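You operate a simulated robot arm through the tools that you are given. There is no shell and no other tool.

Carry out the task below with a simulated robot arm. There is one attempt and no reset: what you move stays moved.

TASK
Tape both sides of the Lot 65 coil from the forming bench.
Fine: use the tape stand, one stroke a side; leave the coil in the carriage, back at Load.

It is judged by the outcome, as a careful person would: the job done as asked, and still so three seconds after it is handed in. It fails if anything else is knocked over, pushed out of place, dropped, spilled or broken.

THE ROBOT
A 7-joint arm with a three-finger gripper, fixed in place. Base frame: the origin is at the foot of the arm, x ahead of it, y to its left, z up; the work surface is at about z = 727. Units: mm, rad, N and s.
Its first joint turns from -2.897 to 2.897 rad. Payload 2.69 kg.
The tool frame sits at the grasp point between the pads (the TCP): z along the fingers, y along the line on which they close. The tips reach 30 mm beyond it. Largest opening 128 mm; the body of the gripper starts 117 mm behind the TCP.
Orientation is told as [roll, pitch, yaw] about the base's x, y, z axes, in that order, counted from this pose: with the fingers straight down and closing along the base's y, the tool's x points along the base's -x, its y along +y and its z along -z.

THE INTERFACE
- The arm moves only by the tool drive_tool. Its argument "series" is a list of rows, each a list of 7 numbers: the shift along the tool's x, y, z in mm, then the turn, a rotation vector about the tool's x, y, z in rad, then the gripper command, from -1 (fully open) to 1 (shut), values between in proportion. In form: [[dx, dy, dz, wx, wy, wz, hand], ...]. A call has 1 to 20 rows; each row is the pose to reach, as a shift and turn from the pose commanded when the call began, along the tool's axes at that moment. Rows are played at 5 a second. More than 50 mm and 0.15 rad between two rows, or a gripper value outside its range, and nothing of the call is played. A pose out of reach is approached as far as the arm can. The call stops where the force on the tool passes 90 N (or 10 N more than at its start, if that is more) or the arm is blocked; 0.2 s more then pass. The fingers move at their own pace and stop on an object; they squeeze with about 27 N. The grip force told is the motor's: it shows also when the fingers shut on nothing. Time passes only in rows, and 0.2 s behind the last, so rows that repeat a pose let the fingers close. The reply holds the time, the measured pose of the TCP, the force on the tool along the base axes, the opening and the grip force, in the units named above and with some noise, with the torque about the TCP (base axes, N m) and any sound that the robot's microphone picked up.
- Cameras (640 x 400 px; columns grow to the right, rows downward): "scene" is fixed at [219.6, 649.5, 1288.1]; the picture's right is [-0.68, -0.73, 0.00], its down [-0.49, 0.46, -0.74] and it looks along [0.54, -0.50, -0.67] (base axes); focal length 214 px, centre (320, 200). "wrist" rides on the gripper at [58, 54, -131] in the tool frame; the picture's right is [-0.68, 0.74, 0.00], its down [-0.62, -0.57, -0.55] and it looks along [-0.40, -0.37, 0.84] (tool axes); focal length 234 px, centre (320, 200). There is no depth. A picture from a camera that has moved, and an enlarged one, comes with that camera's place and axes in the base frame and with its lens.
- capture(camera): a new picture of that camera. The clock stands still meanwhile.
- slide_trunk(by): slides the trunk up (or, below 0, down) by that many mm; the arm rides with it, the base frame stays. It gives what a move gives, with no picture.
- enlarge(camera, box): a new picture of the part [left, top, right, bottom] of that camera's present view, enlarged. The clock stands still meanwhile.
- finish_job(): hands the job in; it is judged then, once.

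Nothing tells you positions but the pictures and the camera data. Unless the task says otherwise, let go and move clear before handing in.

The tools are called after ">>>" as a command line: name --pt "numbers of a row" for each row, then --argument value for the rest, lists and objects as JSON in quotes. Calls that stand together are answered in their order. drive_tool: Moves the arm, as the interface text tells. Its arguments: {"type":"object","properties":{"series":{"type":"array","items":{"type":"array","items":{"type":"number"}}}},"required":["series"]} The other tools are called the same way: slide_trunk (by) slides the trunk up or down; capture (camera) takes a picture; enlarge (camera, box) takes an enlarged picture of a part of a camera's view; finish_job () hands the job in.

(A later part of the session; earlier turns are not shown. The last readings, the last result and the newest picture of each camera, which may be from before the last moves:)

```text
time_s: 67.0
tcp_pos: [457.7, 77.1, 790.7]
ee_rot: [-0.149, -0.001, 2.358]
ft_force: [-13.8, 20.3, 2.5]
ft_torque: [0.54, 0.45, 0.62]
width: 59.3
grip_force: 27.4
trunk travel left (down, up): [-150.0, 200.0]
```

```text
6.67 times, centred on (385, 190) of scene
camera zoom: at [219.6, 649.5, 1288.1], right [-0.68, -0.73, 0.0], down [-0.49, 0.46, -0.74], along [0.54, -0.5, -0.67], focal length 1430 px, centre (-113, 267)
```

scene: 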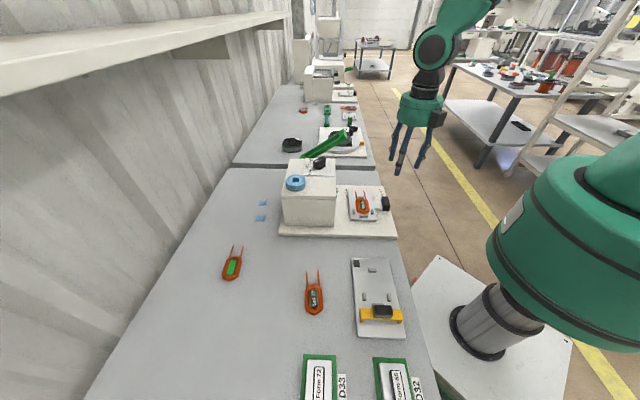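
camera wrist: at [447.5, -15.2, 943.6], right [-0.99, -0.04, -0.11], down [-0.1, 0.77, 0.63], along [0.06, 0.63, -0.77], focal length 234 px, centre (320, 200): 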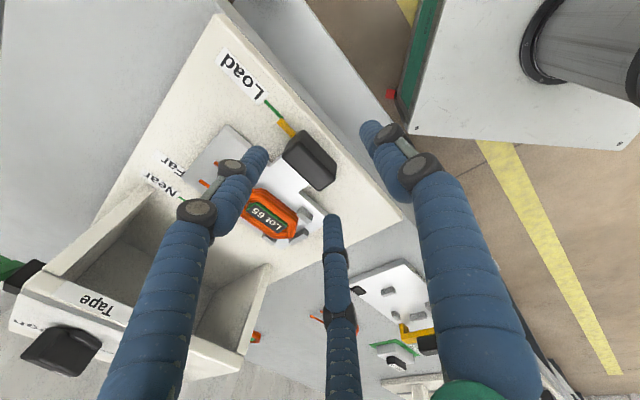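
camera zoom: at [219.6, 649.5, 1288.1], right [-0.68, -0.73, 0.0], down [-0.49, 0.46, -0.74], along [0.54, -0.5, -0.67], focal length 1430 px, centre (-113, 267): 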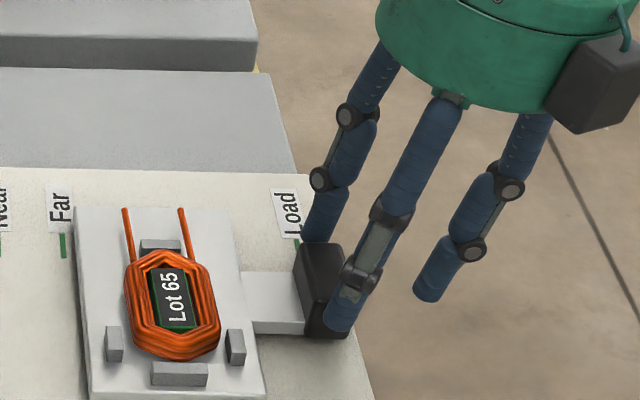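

Grip has a 24 N sideways load, so the handle is slightly off-centre toward −v. I'll shift the hand 1–2 mm that way to balance it.

>>> drive_tool --pt "-1 0 0 0 0 0 1" --pt "-1.5 0 0 0 0 0 1"

```text
time_s: 67.6
tcp_pos: [457.8, 78.1, 791.4]
ee_rot: [-0.15, 0.0, 2.357]
ft_force: [-6.7, 4.1, -7.1]
ft_torque: [-0.09, 0.2, 0.32]
width: 59.4
grip_force: 26.9
trunk travel left (down, up): [-150.0, 200.0]
```

Balanced now. Start the first stroke toward Far, beginning with a 20 mm test push.

>>> drive_tool --pt "0 -4.9 0.75 0 0 0 1" --pt "0 -9.9 1.5 0 0 0 1" --pt "0 -14.8 2.2 0 0 0 1" --pt "0 -19.8 3 0 0 0 1"

>>> enlarge --camera "scene" --box '[330, 160, 420, 220]'

```text
time_s: 68.6
tcp_pos: [471.1, 90.9, 791.0]
ee_rot: [-0.15, -0.002, 2.357]
ft_force: [-6.3, 4.7, -9.2]
ft_torque: [-0.12, 0.23, 0.29]
width: 59.1
grip_force: 27.0
trunk travel left (down, up): [-150.0, 200.0]
```

```text
6.67 times, centred on (375, 190) of scene
camera zoom: at [219.6, 649.5, 1288.1], right [-0.68, -0.73, 0.0], down [-0.49, 0.46, -0.74], along [0.54, -0.5, -0.67], focal length 1430 px, centre (-47, 267)
```

zoom: 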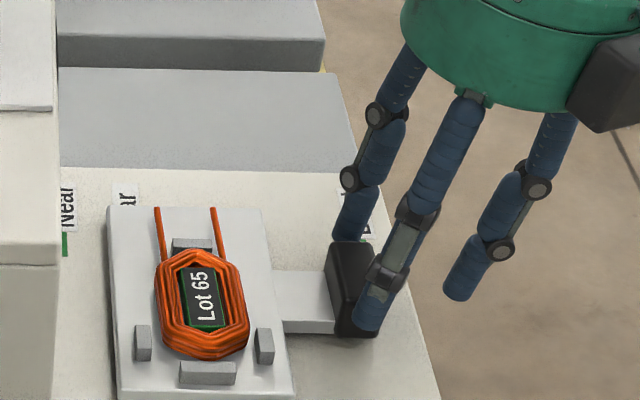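

Carriage follows with little force. Continuing another 80 mm, then I'll check the pointer against the Far mark.

>>> drive_tool --pt "0 -9.9 1.5 0 0 0 1" --pt "0 -19.8 3 0 0 0 1" --pt "0 -29.7 4.5 0 0 0 1" --pt "0 -39.6 6 0 0 0 1" --pt "0 -49.4 7.5 0 0 0 1" --pt "0 -59.3 9 0 0 0 1" --pt "0 -69.2 10.5 0 0 0 1" --pt "0 -79.1 12 0 0 0 1"

>>> capture --camera "wrist"

>>> enlarge --camera "scene" --box '[290, 150, 410, 230]'

```text
time_s: 70.4
tcp_pos: [527.8, 148.0, 791.0]
ee_rot: [-0.15, -0.002, 2.356]
ft_force: [0.1, 2.7, -12.9]
ft_torque: [-0.68, 0.62, 0.17]
width: 59.2
grip_force: 27.5
trunk travel left (down, up): [-150.0, 200.0]
```

```text
taken
camera wrist: at [517.8, 56.7, 910.6], right [-0.99, -0.04, -0.11], down [-0.1, 0.77, 0.63], along [0.06, 0.63, -0.77], focal length 234 px, centre (320, 200)
```

wrist: 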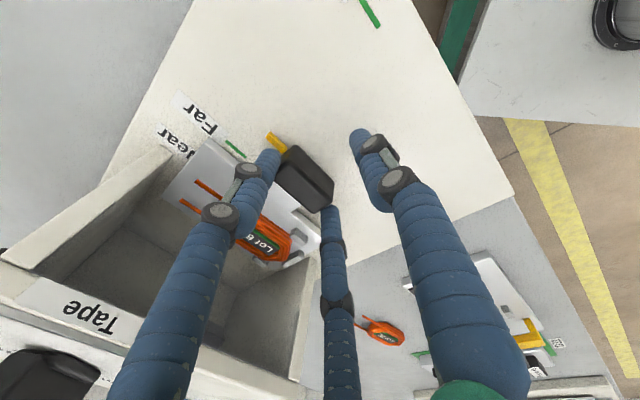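

```text
5.00 times, centred on (350, 190) of scene
camera zoom: at [219.6, 649.5, 1288.1], right [-0.68, -0.73, 0.0], down [-0.49, 0.46, -0.74], along [0.54, -0.5, -0.67], focal length 1072 px, centre (170, 250)
```

zoom: 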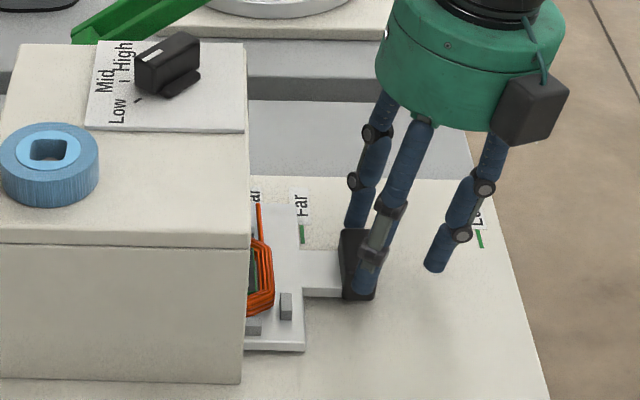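

Travel so far ≈ 99 mm. Zooming on pointer and Far mark to measure what remains.

>>> enlarge --camera "wrist" --box '[170, 90, 300, 190]'

```text
4.00 times, centred on (235, 140) of wrist
camera zoom: at [517.8, 56.7, 910.6], right [-0.99, -0.04, -0.11], down [-0.1, 0.77, 0.63], along [0.06, 0.63, -0.77], focal length 937 px, centre (660, 440)
```

zoom: 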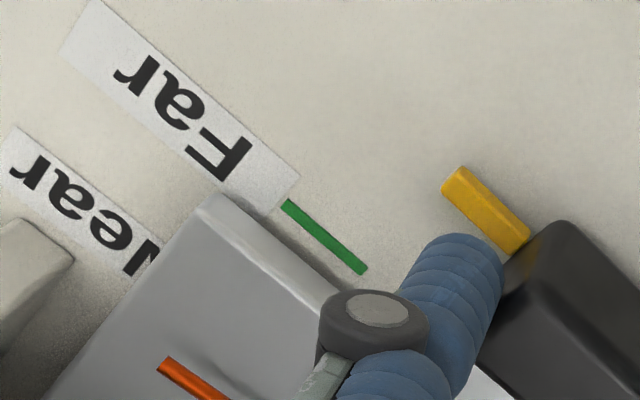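

Pointer still about 34 mm short of Far. Advancing 27 mm, then trimming.

>>> drive_tool --pt "0 -6.8 1.8 0 0 0 1" --pt "0 -13.7 2.9 0 0 0 1" --pt "0 -20.6 3.9 0 0 0 1" --pt "0 -26.6 4.8 0 0 0 1" --pt "0 -26.6 4.8 0 0 0 1"

>>> enlarge --camera "wrist" --box '[170, 90, 300, 190]'

>>> enlarge --camera "scene" --box '[290, 150, 410, 230]'

```text
time_s: 71.6
tcp_pos: [546.7, 168.4, 789.7]
ee_rot: [-0.152, 0.001, 2.357]
ft_force: [-1.8, 4.9, 4.1]
ft_torque: [0.2, -0.04, 0.23]
width: 59.2
grip_force: 27.1
trunk travel left (down, up): [-150.0, 200.0]
```

```text
4.00 times, centred on (235, 140) of wrist
camera zoom: at [536.5, 75.5, 910.6], right [-0.99, -0.04, -0.11], down [-0.1, 0.77, 0.63], along [0.06, 0.63, -0.77], focal length 937 px, centre (660, 440)
```

zoom: 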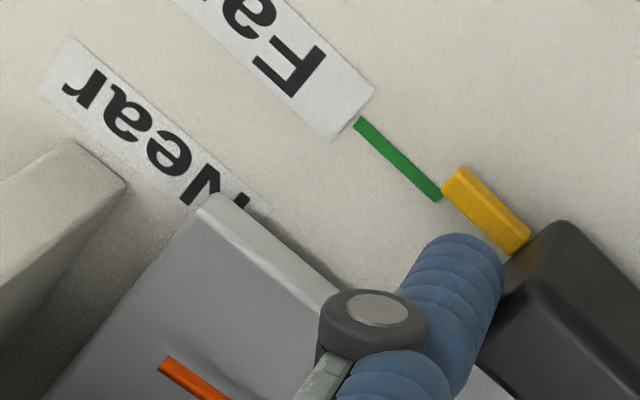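

```text
5.00 times, centred on (350, 190) of scene
camera zoom: at [219.6, 649.5, 1288.1], right [-0.68, -0.73, 0.0], down [-0.49, 0.46, -0.74], along [0.54, -0.5, -0.67], focal length 1072 px, centre (170, 250)
```

zoom: 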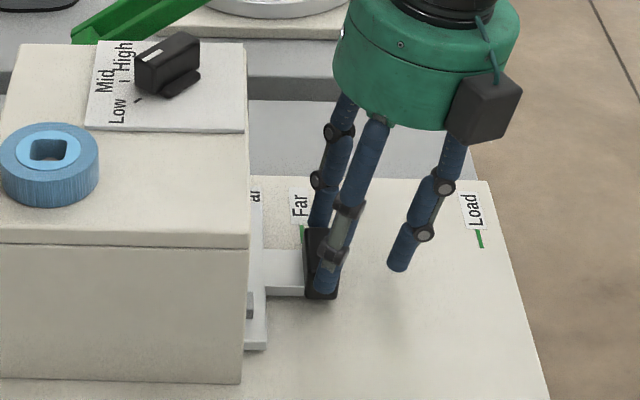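

Pointer is approaching: I estimate 8–9 mm left. Advancing 6 mm and then re-measuring at high zoom.

>>> drive_tool --pt "0 -3 0.45 0 0 0 1" --pt "0 -5.9 0.9 0 0 0 1" --pt "0 -5.9 0.9 0 0 0 1"

>>> enlarge --camera "wrist" --box '[220, 95, 290, 165]'

>>> enlarge --camera "scene" --box '[330, 180, 390, 220]'

```text
time_s: 72.4
tcp_pos: [550.3, 170.8, 790.3]
ee_rot: [-0.151, 0.0, 2.357]
ft_force: [-3.3, 6.4, 13.0]
ft_torque: [0.34, 0.08, 0.1]
width: 59.3
grip_force: 26.9
trunk travel left (down, up): [-150.0, 200.0]
```

```text
5.71 times, centred on (255, 130) of wrist
camera zoom: at [540.5, 79.6, 910.5], right [-0.99, -0.04, -0.11], down [-0.1, 0.77, 0.63], along [0.06, 0.63, -0.77], focal length 1338 px, centre (691, 600)
```

zoom: 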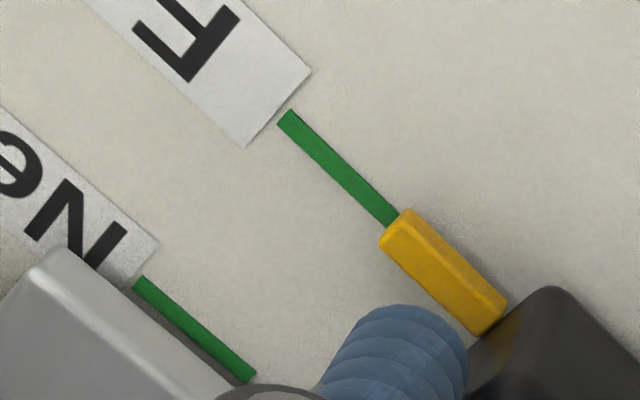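

```text
10.00 times, centred on (360, 200) of scene
camera zoom: at [219.6, 649.5, 1288.1], right [-0.68, -0.73, 0.0], down [-0.49, 0.46, -0.74], along [0.54, -0.5, -0.67], focal length 2145 px, centre (-80, 200)
```

zoom: 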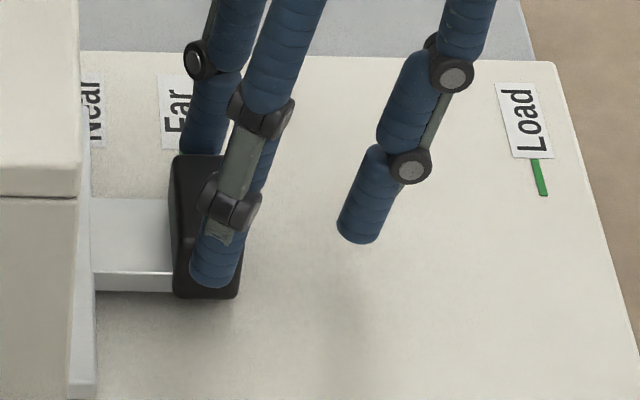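

Nearly aligned; by matching views the pointer still needs ≈ 2.8 mm. Final trim forward and relieve the vertical load.

>>> drive_tool --pt "0 -1.5 -0.1 0 0 0 1" --pt "0 -2.8 -0.2 0 0 0 1" --pt "0 -2.8 -0.2 0 0 0 1"

>>> enlarge --camera "wrist" --box '[220, 95, 290, 165]'

>>> enlarge --camera "wrist" --box '[0, 150, 340, 400]'

```text
time_s: 73.2
tcp_pos: [551.7, 173.3, 791.1]
ee_rot: [-0.152, 0.0, 2.356]
ft_force: [-0.7, 2.2, 9.4]
ft_torque: [0.25, -0.21, 0.05]
width: 59.3
grip_force: 26.9
trunk travel left (down, up): [-150.0, 200.0]
```

```text
5.71 times, centred on (255, 130) of wrist
camera zoom: at [542.2, 81.3, 910.5], right [-0.99, -0.04, -0.11], down [-0.1, 0.77, 0.63], along [0.06, 0.63, -0.77], focal length 1338 px, centre (691, 600)
```

zoom: 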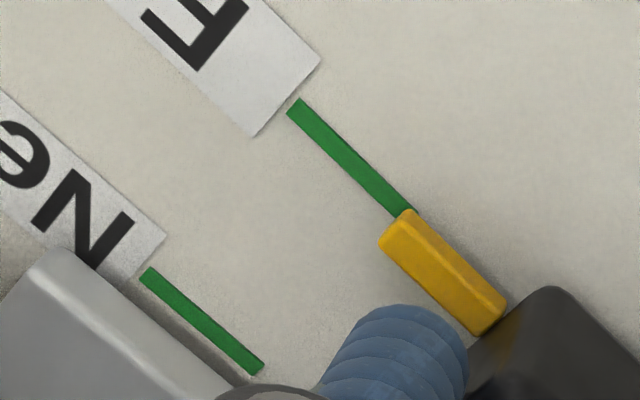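

```text
1.60 times, centred on (170, 275) of wrist
camera zoom: at [542.2, 81.3, 910.5], right [-0.99, -0.04, -0.11], down [-0.1, 0.77, 0.63], along [0.06, 0.63, -0.77], focal length 375 px, centre (560, 80)
```

zoom: 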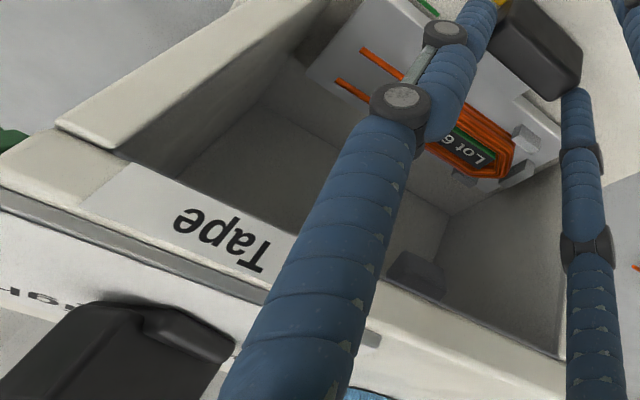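

Pointer is in line with the Far mark (within about 1 mm). I'll dwell briefly and look whether tape has been laid on the far leg.

>>> drive_tool --pt "0 -0.4 0 0 0 0 1" --pt "0 -0.4 0 0 0 0 1" --pt "0 -0.4 0 0 0 0 1" --pt "0 -0.4 0 0 0 0 1" --pt "0 -0.4 0 0 0 0 1"

>>> enlarge --camera "wrist" --box '[180, 150, 340, 280]'

>>> enlarge --camera "scene" --box '[280, 150, 360, 210]'

```text
time_s: 74.4
tcp_pos: [553.0, 174.0, 790.2]
ee_rot: [-0.151, 0.001, 2.356]
ft_force: [-0.7, 0.8, 10.6]
ft_torque: [0.21, -0.21, 0.01]
width: 59.2
grip_force: 27.5
trunk travel left (down, up): [-150.0, 200.0]
```

```text
3.08 times, centred on (260, 215) of wrist
camera zoom: at [542.6, 81.6, 910.5], right [-0.99, -0.04, -0.11], down [-0.1, 0.77, 0.63], along [0.06, 0.63, -0.77], focal length 720 px, centre (505, 154)
```

zoom: 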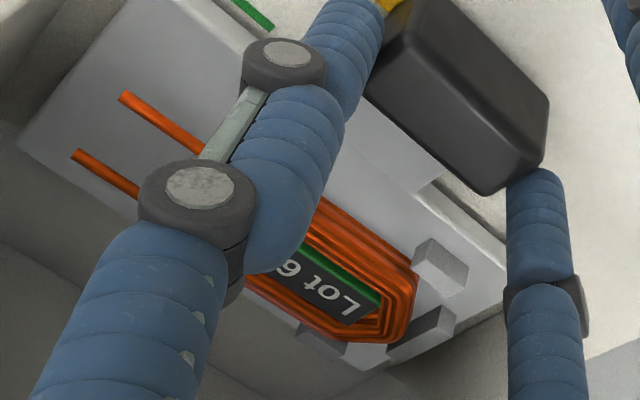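

```text
6.67 times, centred on (320, 180) of scene
camera zoom: at [219.6, 649.5, 1288.1], right [-0.68, -0.73, 0.0], down [-0.49, 0.46, -0.74], along [0.54, -0.5, -0.67], focal length 1430 px, centre (320, 333)
```

zoom: 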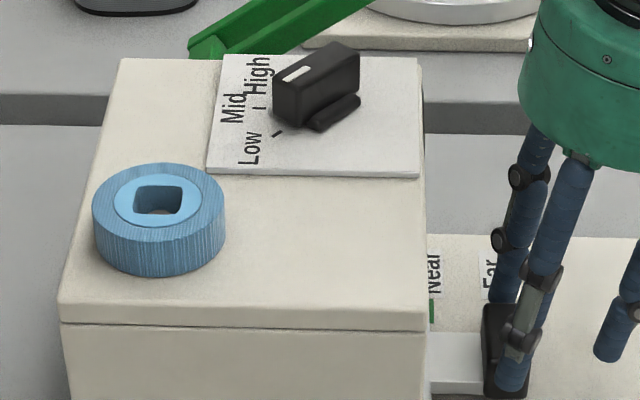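

No sound and the leg is hidden by the hand; a stroke presumably counts once returned. I'll draw the carriage back most of the way to Load and look at the coil.

>>> drive_tool --pt "0 9.8 -2.1 0 0 0 1" --pt "0 19.7 -3.6 0 0 0 1" --pt "0 29.6 -5.1 0 0 0 1" --pt "0 39.5 -6.6 0 0 0 1" --pt "0 49.4 -8.1 0 0 0 1" --pt "0 59.2 -9.6 0 0 0 1" --pt "0 69.1 -11.1 0 0 0 1" --pt "0 79 -12.6 0 0 0 1" --pt "0 88.9 -14 0 0 0 1" --pt "0 98.8 -15.5 0 0 0 1" --pt "0 108.7 -17 0 0 0 1" --pt "0 118.6 -18.5 0 0 0 1" --pt "0 126.5 -19.7 0 0 0 1" --pt "0 126.5 -19.7 0 0 0 1"

>>> enlarge --camera "wrist" --box '[180, 90, 340, 260]'

>>> enlarge --camera "scene" --box '[335, 170, 415, 225]'

```text
time_s: 77.4
tcp_pos: [462.0, 83.9, 790.3]
ee_rot: [-0.15, -0.003, 2.357]
ft_force: [3.3, -5.7, -14.6]
ft_torque: [-0.46, 0.12, -0.04]
width: 59.3
grip_force: 26.5
trunk travel left (down, up): [-150.0, 200.0]
```

```text
2.35 times, centred on (260, 175) of wrist
camera zoom: at [452.3, -8.9, 910.7], right [-0.99, -0.04, -0.11], down [-0.1, 0.77, 0.63], along [0.06, 0.63, -0.77], focal length 551 px, centre (461, 259)
```

zoom: 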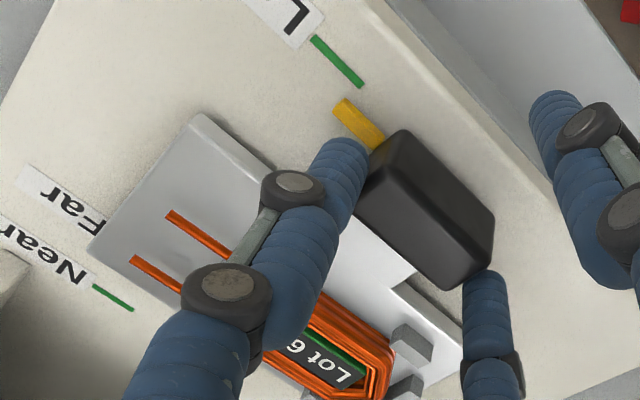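

```text
7.27 times, centred on (375, 198) of scene
camera zoom: at [219.6, 649.5, 1288.1], right [-0.68, -0.73, 0.0], down [-0.49, 0.46, -0.74], along [0.54, -0.5, -0.67], focal length 1560 px, centre (-80, 218)
```

zoom: 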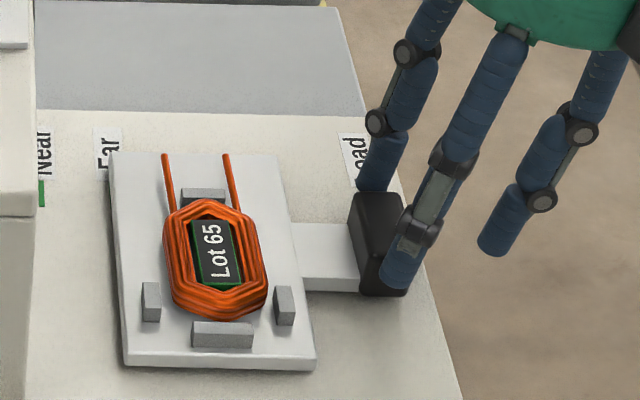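

No tape yet. I notice a long green lever with a grip beside the tape head — "one stroke a side" likely means one pull of that lever at Far and one at Near. Let me look at it closely.

>>> enlarge --camera "scene" --box '[285, 115, 375, 185]'

>>> enlarge --camera "wrist" --box '[0, 150, 260, 330]'

>>> capture --camera "wrist"

```text
5.71 times, centred on (330, 150) of scene
camera zoom: at [219.6, 649.5, 1288.1], right [-0.68, -0.73, 0.0], down [-0.49, 0.46, -0.74], along [0.54, -0.5, -0.67], focal length 1226 px, centre (263, 486)
```

zoom: 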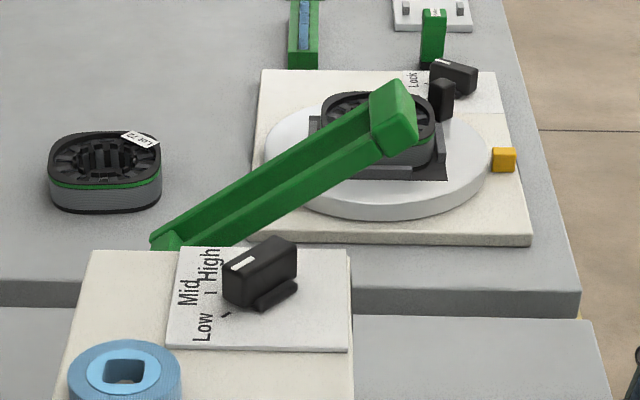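

```text
2.22 times, centred on (130, 240) of wrist
camera zoom: at [452.3, -8.9, 910.7], right [-0.99, -0.04, -0.11], down [-0.1, 0.77, 0.63], along [0.06, 0.63, -0.77], focal length 520 px, centre (742, 111)
```

zoom: 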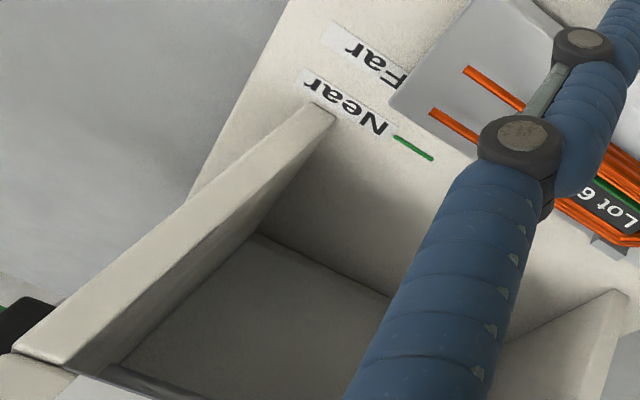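

```text
taken
camera wrist: at [452.3, -8.9, 910.7], right [-0.99, -0.04, -0.11], down [-0.1, 0.77, 0.63], along [0.06, 0.63, -0.77], focal length 234 px, centre (320, 200)
```

wrist: 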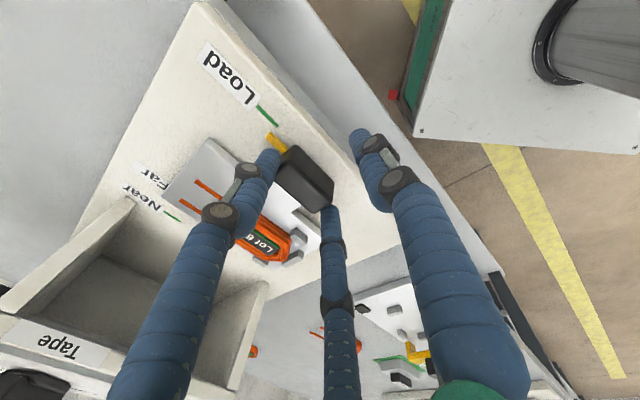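

The green lever frame is hinged beside the tape head, so the head is worked by that lever. I'll push the carriage back to the Far mark, leave it there, and then work the lever.

>>> drive_tool --pt "0 -9.9 2.1 0 0 0 1" --pt "0 -19.8 3.6 0 0 0 1" --pt "0 -29.7 5.1 0 0 0 1" --pt "0 -39.6 6.6 0 0 0 1" --pt "0 -49.4 8.1 0 0 0 1" --pt "0 -59.3 9.6 0 0 0 1" --pt "0 -69.2 11.1 0 0 0 1" --pt "0 -79.1 12.6 0 0 0 1" --pt "0 -89 14 0 0 0 1" --pt "0 -98.9 15.5 0 0 0 1" --pt "0 -108.8 17 0 0 0 1" --pt "0 -118.7 18.5 0 0 0 1" --pt "0 -126.5 19.5 0 0 0 1" --pt "0 -127 19.6 0 0 0 1" --pt "0 -127 19.6 0 0 0 1"

>>> enlarge --camera "wrist" --box '[220, 95, 290, 165]'

```text
time_s: 80.6
tcp_pos: [552.7, 174.9, 789.6]
ee_rot: [-0.15, -0.002, 2.357]
ft_force: [-0.6, -1.6, -2.6]
ft_torque: [-0.15, 0.16, 0.01]
width: 59.2
grip_force: 26.9
trunk travel left (down, up): [-150.0, 200.0]
```

```text
5.71 times, centred on (255, 130) of wrist
camera zoom: at [543.3, 82.3, 910.6], right [-0.99, -0.04, -0.11], down [-0.1, 0.77, 0.63], along [0.06, 0.63, -0.77], focal length 1338 px, centre (691, 600)
```

zoom: 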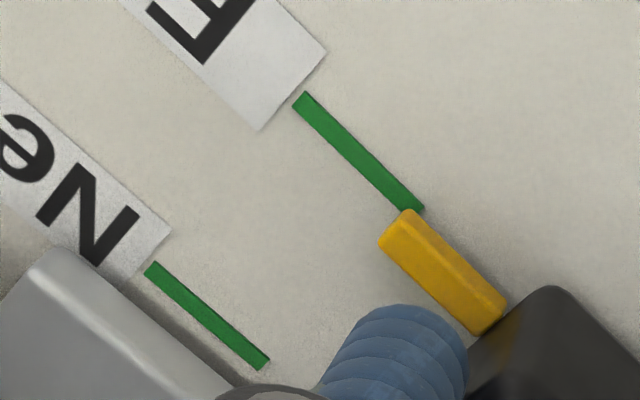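

Pointer is about 1 mm past Far; trimming back 0.9 mm, then releasing the handle and lifting clear.

>>> drive_tool --pt "0 0.9 -0.1 0 0 0 1" --pt "0 0.9 -0.1 0 0 0 1"

>>> enlarge --camera "wrist" --box '[220, 95, 290, 165]'

```text
time_s: 81.2
tcp_pos: [553.6, 175.0, 791.7]
ee_rot: [-0.151, -0.001, 2.354]
ft_force: [1.7, 1.0, -3.6]
ft_torque: [0.07, -0.11, -0.09]
width: 58.9
grip_force: 27.1
trunk travel left (down, up): [-150.0, 200.0]
```

```text
5.71 times, centred on (255, 130) of wrist
camera zoom: at [542.7, 81.6, 910.7], right [-0.99, -0.04, -0.11], down [-0.1, 0.77, 0.63], along [0.06, 0.63, -0.77], focal length 1338 px, centre (691, 600)
```

zoom: 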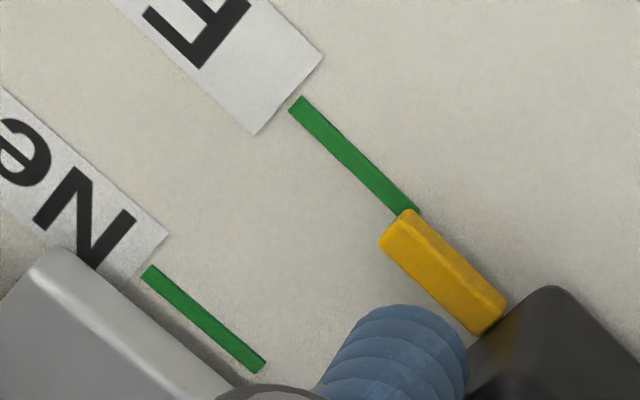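

Aligned with Far. Opening the fingers and lifting straight up.

>>> drive_tool --pt "0 0 0 0 0 0 0.0" --pt "0 0 0 0 0 0 -0.2" --pt "0 0 0 0 0 0 -0.2" --pt "0 -2.2 -14.8 0 0 0 -0.2" --pt "0 -6 -39.6 0 0 0 -0.2" --pt "0 -12 -79 0 0 0 -0.2" --pt "0 -18 -119 0 0 0 -0.2" --pt "0 -23.9 -158 0 0 0 -0.2"

>>> capture --camera "wrist"

>>> capture --camera "scene"

```text
time_s: 83.0
tcp_pos: [552.2, 174.3, 950.3]
ee_rot: [-0.151, -0.003, 2.357]
ft_force: [0.0, -0.3, -0.6]
ft_torque: [0.03, -0.02, 0.04]
width: 76.9
grip_force: 0.0
trunk travel left (down, up): [-150.0, 200.0]
```

```text
taken
camera wrist: at [542.1, 83.0, 1070.8], right [-0.99, -0.04, -0.11], down [-0.1, 0.77, 0.63], along [0.06, 0.63, -0.77], focal length 234 px, centre (320, 200)
```

wrist: 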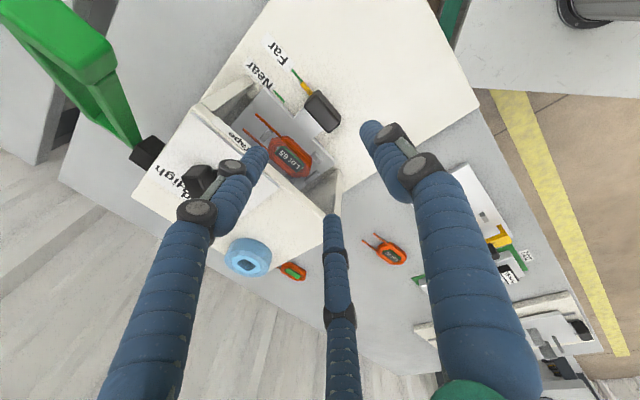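

```text
taken
```

scene: 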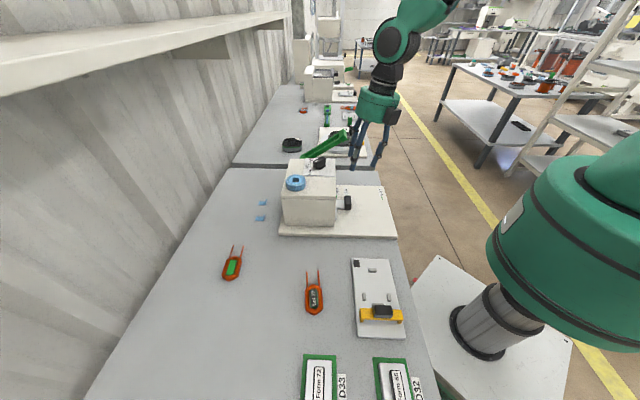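

The lever is hinged with a black hub on the head's far-right side. Zooming on lever, hub, and the carriage state.

>>> enlarge --camera "wrist" --box '[0, 0, 240, 220]'

>>> enlarge --camera "wrist" --box '[190, 30, 350, 190]'

>>> enlarge --camera "scene" --box '[285, 115, 375, 185]'

```text
1.82 times, centred on (120, 110) of wrist
camera zoom: at [542.1, 83.0, 1070.8], right [-0.99, -0.04, -0.11], down [-0.1, 0.77, 0.63], along [0.06, 0.63, -0.77], focal length 426 px, centre (684, 364)
```

zoom: 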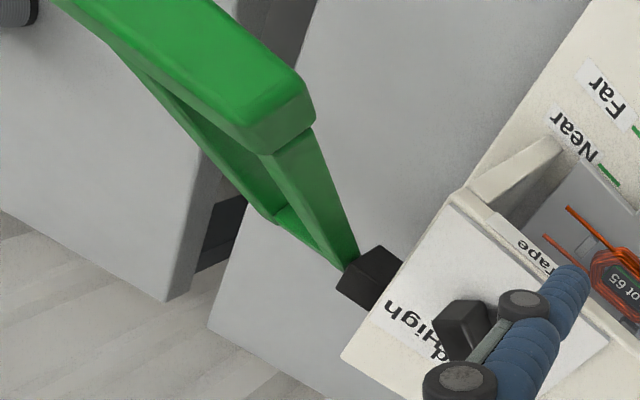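

```text
2.50 times, centred on (270, 110) of wrist
camera zoom: at [542.1, 83.0, 1070.8], right [-0.99, -0.04, -0.11], down [-0.1, 0.77, 0.63], along [0.06, 0.63, -0.77], focal length 585 px, centre (445, 425)
```

zoom: 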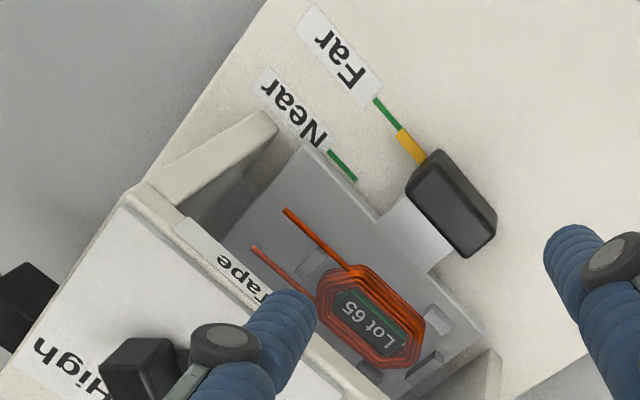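

```text
5.71 times, centred on (330, 150) of scene
camera zoom: at [219.6, 649.5, 1288.1], right [-0.68, -0.73, 0.0], down [-0.49, 0.46, -0.74], along [0.54, -0.5, -0.67], focal length 1226 px, centre (263, 486)
```

zoom: 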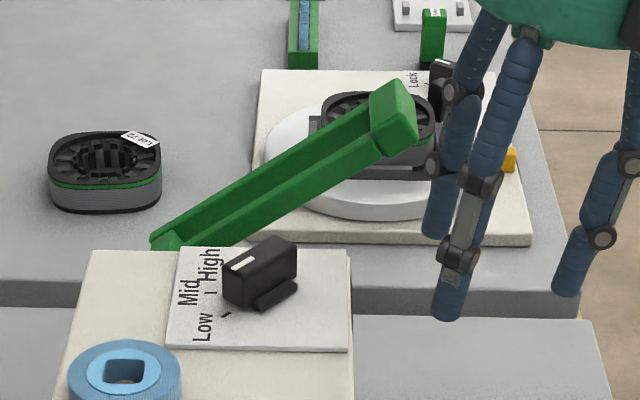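

Coil and carriage sit at Far as intended. I'll move the hand to the lever's side, level it, and inspect the grip closely.

>>> drive_tool --pt "0 -3.7 -24.7 -0.03 0 0 -0.2" --pt "35 2 -40 -0.07 0 0 -0.2" --pt "75 6 -46 -0.11 0 0 -0.2" --pt "120 11 -50 -0.15 0 0 -0.2" --pt "165 15.9 -52.9 -0.15 0 0 -0.2" --pt "165 15.9 -52.9 -0.15 0 0 -0.2"

>>> capture --camera "wrist"

>>> enlarge --camera "scene" --box '[290, 110, 390, 190]'

```text
time_s: 84.4
tcp_pos: [652.1, 39.8, 1000.3]
ee_rot: [0.0, -0.001, 2.356]
ft_force: [0.2, 0.1, -1.2]
ft_torque: [0.05, 0.04, 0.0]
width: 76.7
grip_force: 0.1
trunk travel left (down, up): [-150.0, 200.0]
```

```text
taken
camera wrist: at [655.3, -39.3, 1130.5], right [-1.0, -0.04, 0.0], down [-0.04, 0.83, 0.55], along [-0.02, 0.55, -0.84], focal length 234 px, centre (320, 200)
```

wrist: 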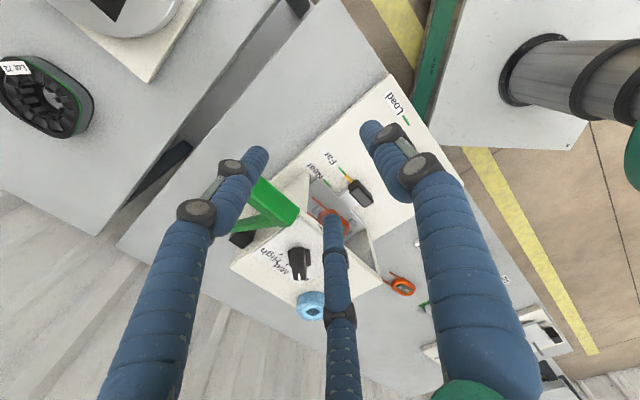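

```text
5.00 times, centred on (340, 150) of scene
camera zoom: at [219.6, 649.5, 1288.1], right [-0.68, -0.73, 0.0], down [-0.49, 0.46, -0.74], along [0.54, -0.5, -0.67], focal length 1072 px, centre (220, 450)
```

zoom: 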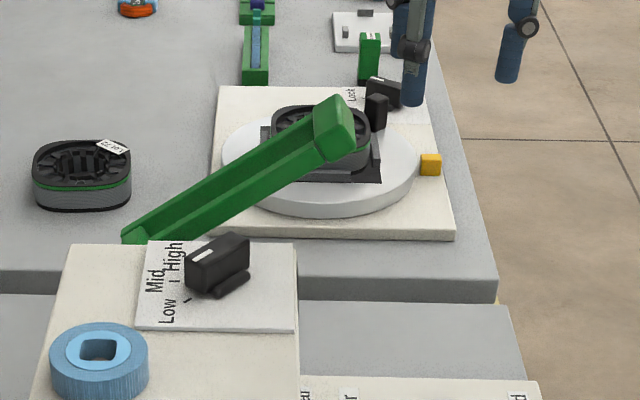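

>>> enlarge --camera "wrist" --box '[200, 150, 340, 270]'

>>> enlarge --camera "scene" --box '[305, 120, 365, 170]'

```text
3.33 times, centred on (270, 210) of wrist
camera zoom: at [655.3, -39.3, 1130.5], right [-1.0, -0.04, 0.0], down [-0.04, 0.83, 0.55], along [-0.02, 0.55, -0.84], focal length 781 px, centre (487, 167)
```

zoom: 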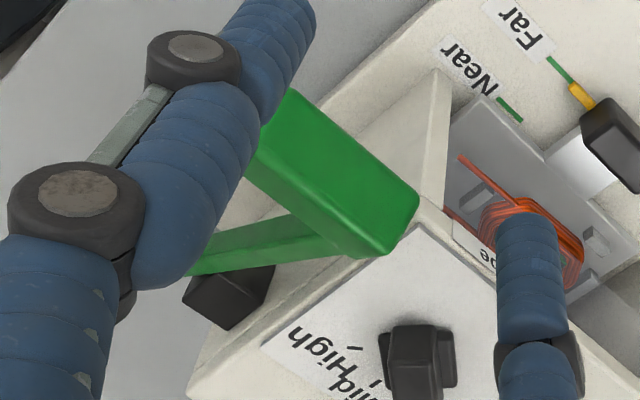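

```text
8.00 times, centred on (335, 145) of scene
camera zoom: at [219.6, 649.5, 1288.1], right [-0.68, -0.73, 0.0], down [-0.49, 0.46, -0.74], along [0.54, -0.5, -0.67], focal length 1716 px, centre (200, 640)
```

zoom: 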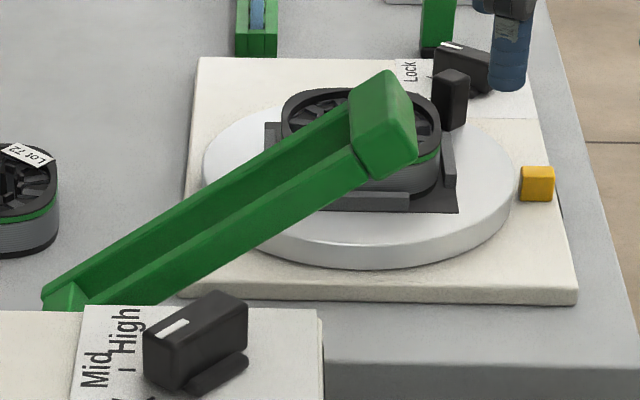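

Crossbar of the lever: ends at v ≈ 401 and 461, centre about u = 562, z = 937. I'll open wider, move over it and straddle its ends.

>>> drive_tool --pt "0 0 0 0 0 0 -0.5625" --pt "-0.6 -17 0 0 0 0 -0.5625" --pt "-1.3 -34 0 0 0 0 -0.5625" --pt "-1.9 -50.7 0 0 0 0 -0.5625" --pt "-1.9 -50.7 0 0 0 0 -0.5625"

>>> capture --camera "wrist"

>>> enlarge --camera "scene" --box '[290, 80, 410, 180]'

```text
time_s: 85.6
tcp_pos: [687.3, 78.3, 1000.1]
ee_rot: [0.001, -0.002, 2.355]
ft_force: [-0.3, -0.4, 0.0]
ft_torque: [-0.02, -0.02, 0.01]
width: 100.1
grip_force: 0.1
trunk travel left (down, up): [-150.0, 200.0]
```

```text
taken
camera wrist: at [690.4, -1.2, 1129.8], right [-1.0, -0.04, 0.0], down [-0.04, 0.83, 0.55], along [-0.02, 0.55, -0.84], focal length 234 px, centre (320, 200)
```

wrist: 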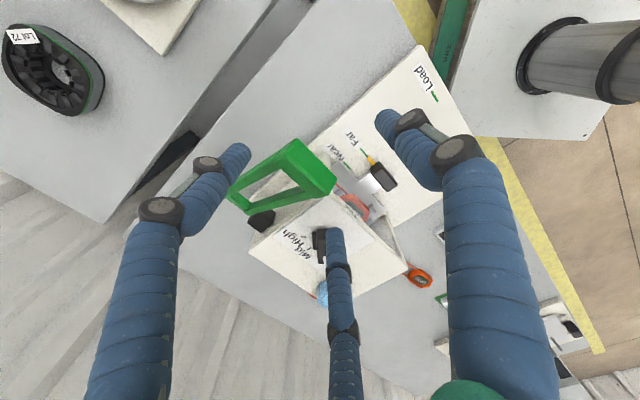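

```text
4.00 times, centred on (350, 130) of scene
camera zoom: at [219.6, 649.5, 1288.1], right [-0.68, -0.73, 0.0], down [-0.49, 0.46, -0.74], along [0.54, -0.5, -0.67], focal length 858 px, centre (200, 480)
```

zoom: 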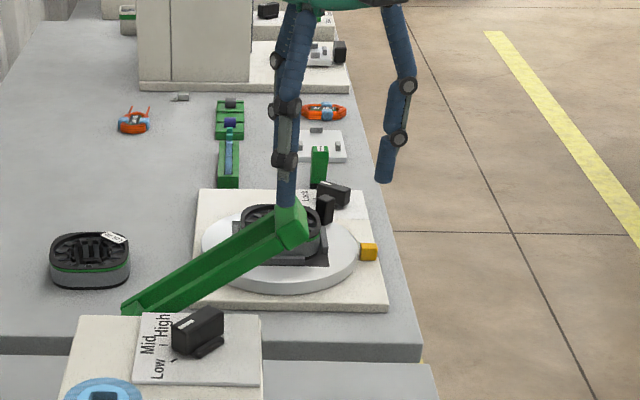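

>>> enlarge --camera "wrist" --box '[215, 125, 355, 245]'

```text
3.33 times, centred on (285, 185) of wrist
camera zoom: at [690.4, -1.2, 1129.8], right [-1.0, -0.04, 0.0], down [-0.04, 0.83, 0.55], along [-0.02, 0.55, -0.84], focal length 781 px, centre (437, 250)
```

zoom: 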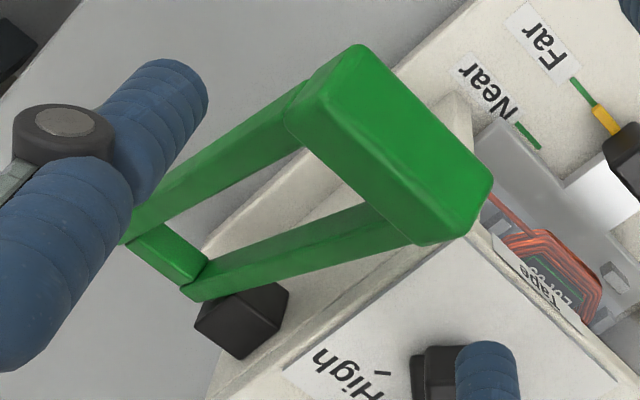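

Alignment over the crossbar is good. Descending to straddle it.

>>> drive_tool --pt "0 0 15 0 0 0 -0.5625" --pt "0 0 30 0 0 0 -0.5625" --pt "0 0 44 0 0 0 -0.5625" --pt "0 0 44 0 0 0 -0.5625"

>>> enlarge --camera "wrist" --box '[200, 90, 400, 270]'

>>> enlarge --camera "scene" --box '[310, 90, 390, 170]'

```text
time_s: 86.6
tcp_pos: [686.2, 77.2, 956.9]
ee_rot: [-0.002, 0.002, 2.356]
ft_force: [0.6, 0.8, -0.4]
ft_torque: [0.03, 0.01, -0.04]
width: 100.0
grip_force: 0.1
trunk travel left (down, up): [-150.0, 200.0]
```

```text
2.22 times, centred on (300, 180) of wrist
camera zoom: at [690.2, -1.2, 1085.9], right [-1.0, -0.04, 0.0], down [-0.04, 0.83, 0.55], along [-0.02, 0.55, -0.84], focal length 520 px, centre (364, 244)
```

zoom: 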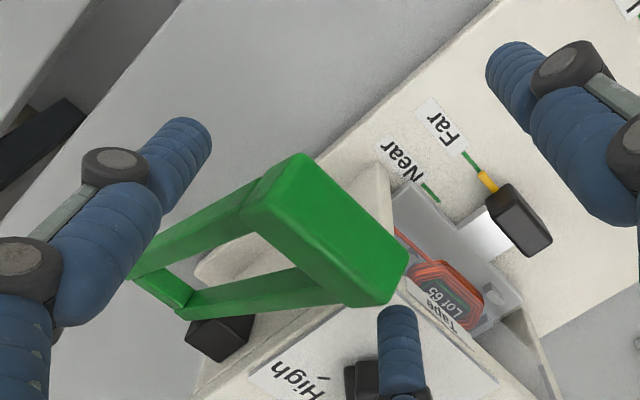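

```text
5.00 times, centred on (350, 130) of scene
camera zoom: at [219.6, 649.5, 1288.1], right [-0.68, -0.73, 0.0], down [-0.49, 0.46, -0.74], along [0.54, -0.5, -0.67], focal length 1072 px, centre (170, 550)
```

zoom: 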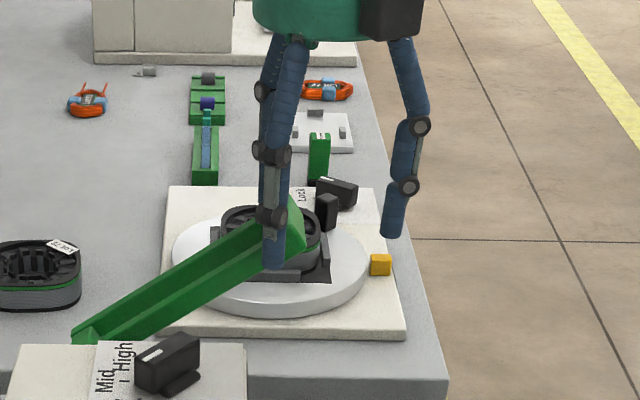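

Fingers are either side of the crossbar. Closing on it.

>>> drive_tool --pt "0 0 0 0 0 0 -0.35" --pt "0 0 0 0 0 0 -0.2" --pt "0 0 0 0 0 0 0.0" --pt "0 0 0 0 0 0 0.3" --pt "0 0 0 0 0 0 1" --pt "0 0 0 0 0 0 1"

>>> enlarge --camera "wrist" --box '[200, 90, 400, 270]'

>>> enlarge --camera "scene" --box '[310, 90, 390, 170]'

```text
time_s: 88.0
tcp_pos: [685.5, 78.9, 954.9]
ee_rot: [0.003, -0.002, 2.359]
ft_force: [-18.6, 32.3, -6.4]
ft_torque: [0.62, 0.71, 0.63]
width: 65.9
grip_force: 26.7
trunk travel left (down, up): [-150.0, 200.0]
```

```text
2.22 times, centred on (300, 180) of wrist
camera zoom: at [688.6, 0.8, 1085.2], right [-1.0, -0.04, 0.0], down [-0.04, 0.84, 0.55], along [-0.03, 0.55, -0.84], focal length 520 px, centre (364, 244)
```

zoom: 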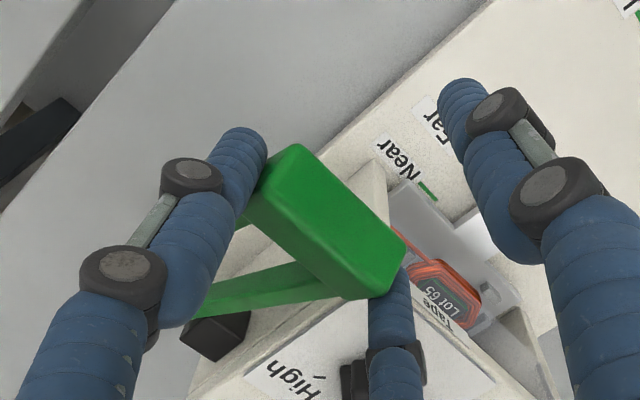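

```text
5.00 times, centred on (350, 130) of scene
camera zoom: at [219.6, 649.5, 1288.1], right [-0.68, -0.73, 0.0], down [-0.49, 0.46, -0.74], along [0.54, -0.5, -0.67], focal length 1072 px, centre (170, 550)
```

zoom: 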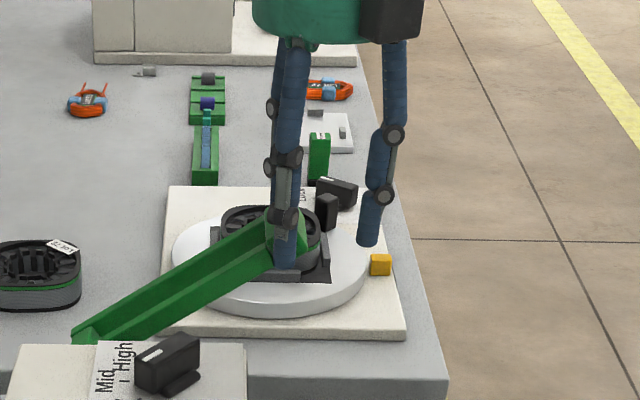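

The crossbar is gripped but loads the hand toward −v by 36 N; I'll shift 3 mm that way to balance.

>>> drive_tool --pt "-1.5 0 0 0 0 0 1" --pt "-3 0 0 0 0 0 1" --pt "-3 0 0 0 0 0 1"

```text
time_s: 88.8
tcp_pos: [684.8, 79.4, 956.3]
ee_rot: [0.001, 0.0, 2.357]
ft_force: [-6.4, 11.3, -7.3]
ft_torque: [-0.44, 0.73, 0.22]
width: 65.9
grip_force: 27.1
trunk travel left (down, up): [-150.0, 200.0]
```

Balanced enough. Testing the lever: a first 10 mm down along its arc.

>>> drive_tool --pt "0 2.7 4.9 0 0 0 1" --pt "0 5.5 9.8 0 0 0 1" --pt "0 5.5 9.8 0 0 0 1"

>>> enlarge --camera "scene" --box '[310, 90, 390, 170]'

```text
time_s: 89.6
tcp_pos: [681.1, 75.5, 947.6]
ee_rot: [-0.003, -0.001, 2.357]
ft_force: [-5.6, 7.2, 5.3]
ft_torque: [0.84, -0.67, 0.16]
width: 65.9
grip_force: 26.9
trunk travel left (down, up): [-150.0, 200.0]
```

```text
5.00 times, centred on (350, 130) of scene
camera zoom: at [219.6, 649.5, 1288.1], right [-0.68, -0.73, 0.0], down [-0.49, 0.46, -0.74], along [0.54, -0.5, -0.67], focal length 1072 px, centre (170, 550)
```

zoom: 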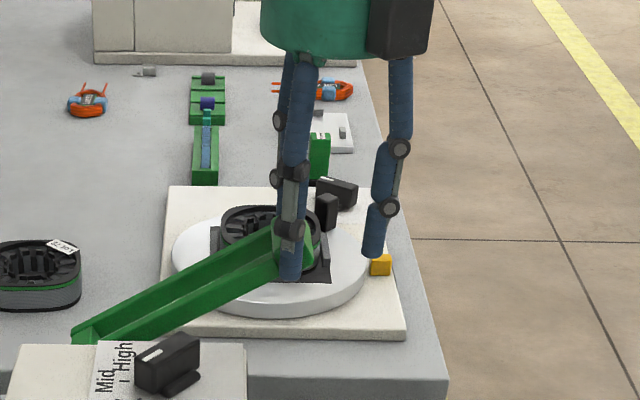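

The lever follows. Continuing the down-stroke along the arc.

>>> drive_tool --pt "0 4.3 9.5 0 0 0 1" --pt "0 8.2 19.1 0 0 0 1" --pt "0 10.7 26 0 0 0 1" --pt "0 12.7 33.2 0 0 0 1" --pt "0 14.5 40.4 0 0 0 1" --pt "0 15.9 47.7 0 0 0 1"

>>> enlarge --camera "scene" --box '[290, 90, 390, 190]'

```text
time_s: 91.0
tcp_pos: [671.2, 65.1, 898.9]
ee_rot: [-0.001, -0.001, 2.356]
ft_force: [-2.2, -1.0, 4.4]
ft_torque: [0.47, -0.37, 0.02]
width: 65.9
grip_force: 27.1
trunk travel left (down, up): [-150.0, 200.0]
```

```text
4.00 times, centred on (340, 140) of scene
camera zoom: at [219.6, 649.5, 1288.1], right [-0.68, -0.73, 0.0], down [-0.49, 0.46, -0.74], along [0.54, -0.5, -0.67], focal length 858 px, centre (240, 440)
```

zoom: 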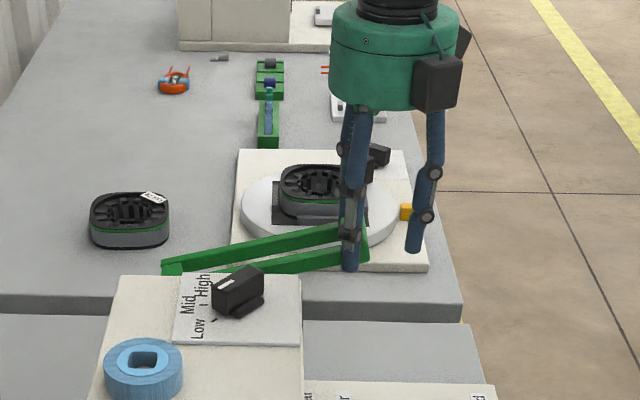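

Lever is now ~10° above horizontal, low forces. Continuing down.

>>> drive_tool --pt "0 1.2 7.4 0 0 0 1" --pt "0 2 14.7 0 0 0 1" --pt "0 2.4 22.1 0 0 0 1" --pt "0 2.6 29.5 0 0 0 1" --pt "0 2.4 36.9 0 0 0 1" --pt "0 2 44.3 0 0 0 1"

>>> enlarge --camera "scene" --box '[290, 90, 390, 190]'

>>> capture --camera "wrist"

```text
time_s: 92.4
tcp_pos: [667.1, 63.6, 854.5]
ee_rot: [-0.002, -0.003, 2.356]
ft_force: [-3.9, -0.3, 4.0]
ft_torque: [0.45, -0.23, 0.05]
width: 66.2
grip_force: 27.0
trunk travel left (down, up): [-150.0, 200.0]
```

```text
4.00 times, centred on (340, 140) of scene
camera zoom: at [219.6, 649.5, 1288.1], right [-0.68, -0.73, 0.0], down [-0.49, 0.46, -0.74], along [0.54, -0.5, -0.67], focal length 858 px, centre (240, 440)
```

zoom: 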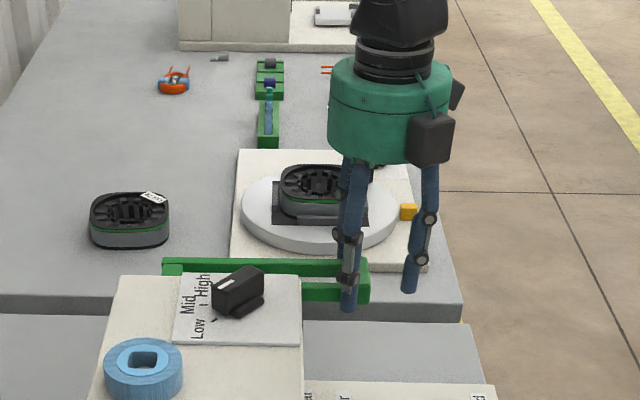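

```text
taken
camera wrist: at [671.7, -15.7, 984.0], right [-1.0, -0.04, 0.0], down [-0.04, 0.83, 0.55], along [-0.02, 0.55, -0.84], focal length 234 px, centre (320, 200)
```

wrist: 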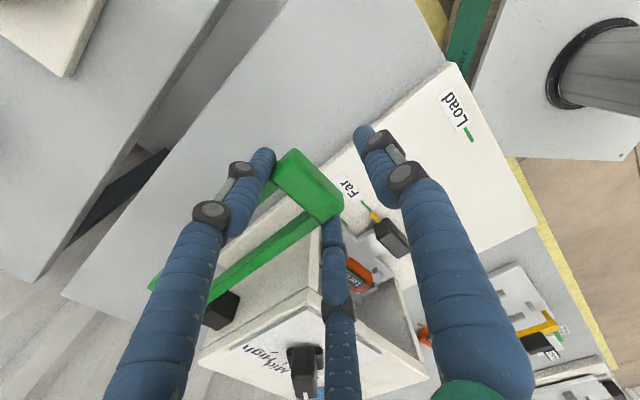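

Lever is level, still no resistance or sound. Continuing the stroke downward in smaller batches.

>>> drive_tool --pt "0 -0.9 7.4 0 0 0 1" --pt "0 -2 14.7 0 0 0 1" --pt "0 -3.5 22 0 0 0 1" --pt "0 -5.2 29.2 0 0 0 1"

>>> enlarge --camera "scene" --box '[290, 90, 390, 190]'

```text
time_s: 93.4
tcp_pos: [672.6, 66.4, 825.7]
ee_rot: [0.0, -0.003, 2.357]
ft_force: [-0.4, -5.6, 3.2]
ft_torque: [0.28, -0.09, -0.1]
width: 66.4
grip_force: 26.8
trunk travel left (down, up): [-150.0, 200.0]
```

```text
4.00 times, centred on (340, 140) of scene
camera zoom: at [219.6, 649.5, 1288.1], right [-0.68, -0.73, 0.0], down [-0.49, 0.46, -0.74], along [0.54, -0.5, -0.67], focal length 858 px, centre (240, 440)
```

zoom: 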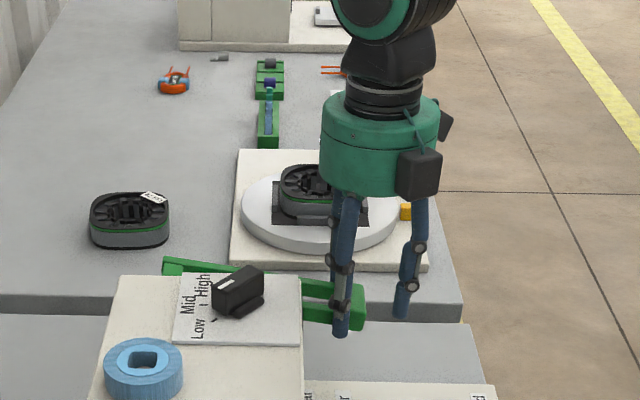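

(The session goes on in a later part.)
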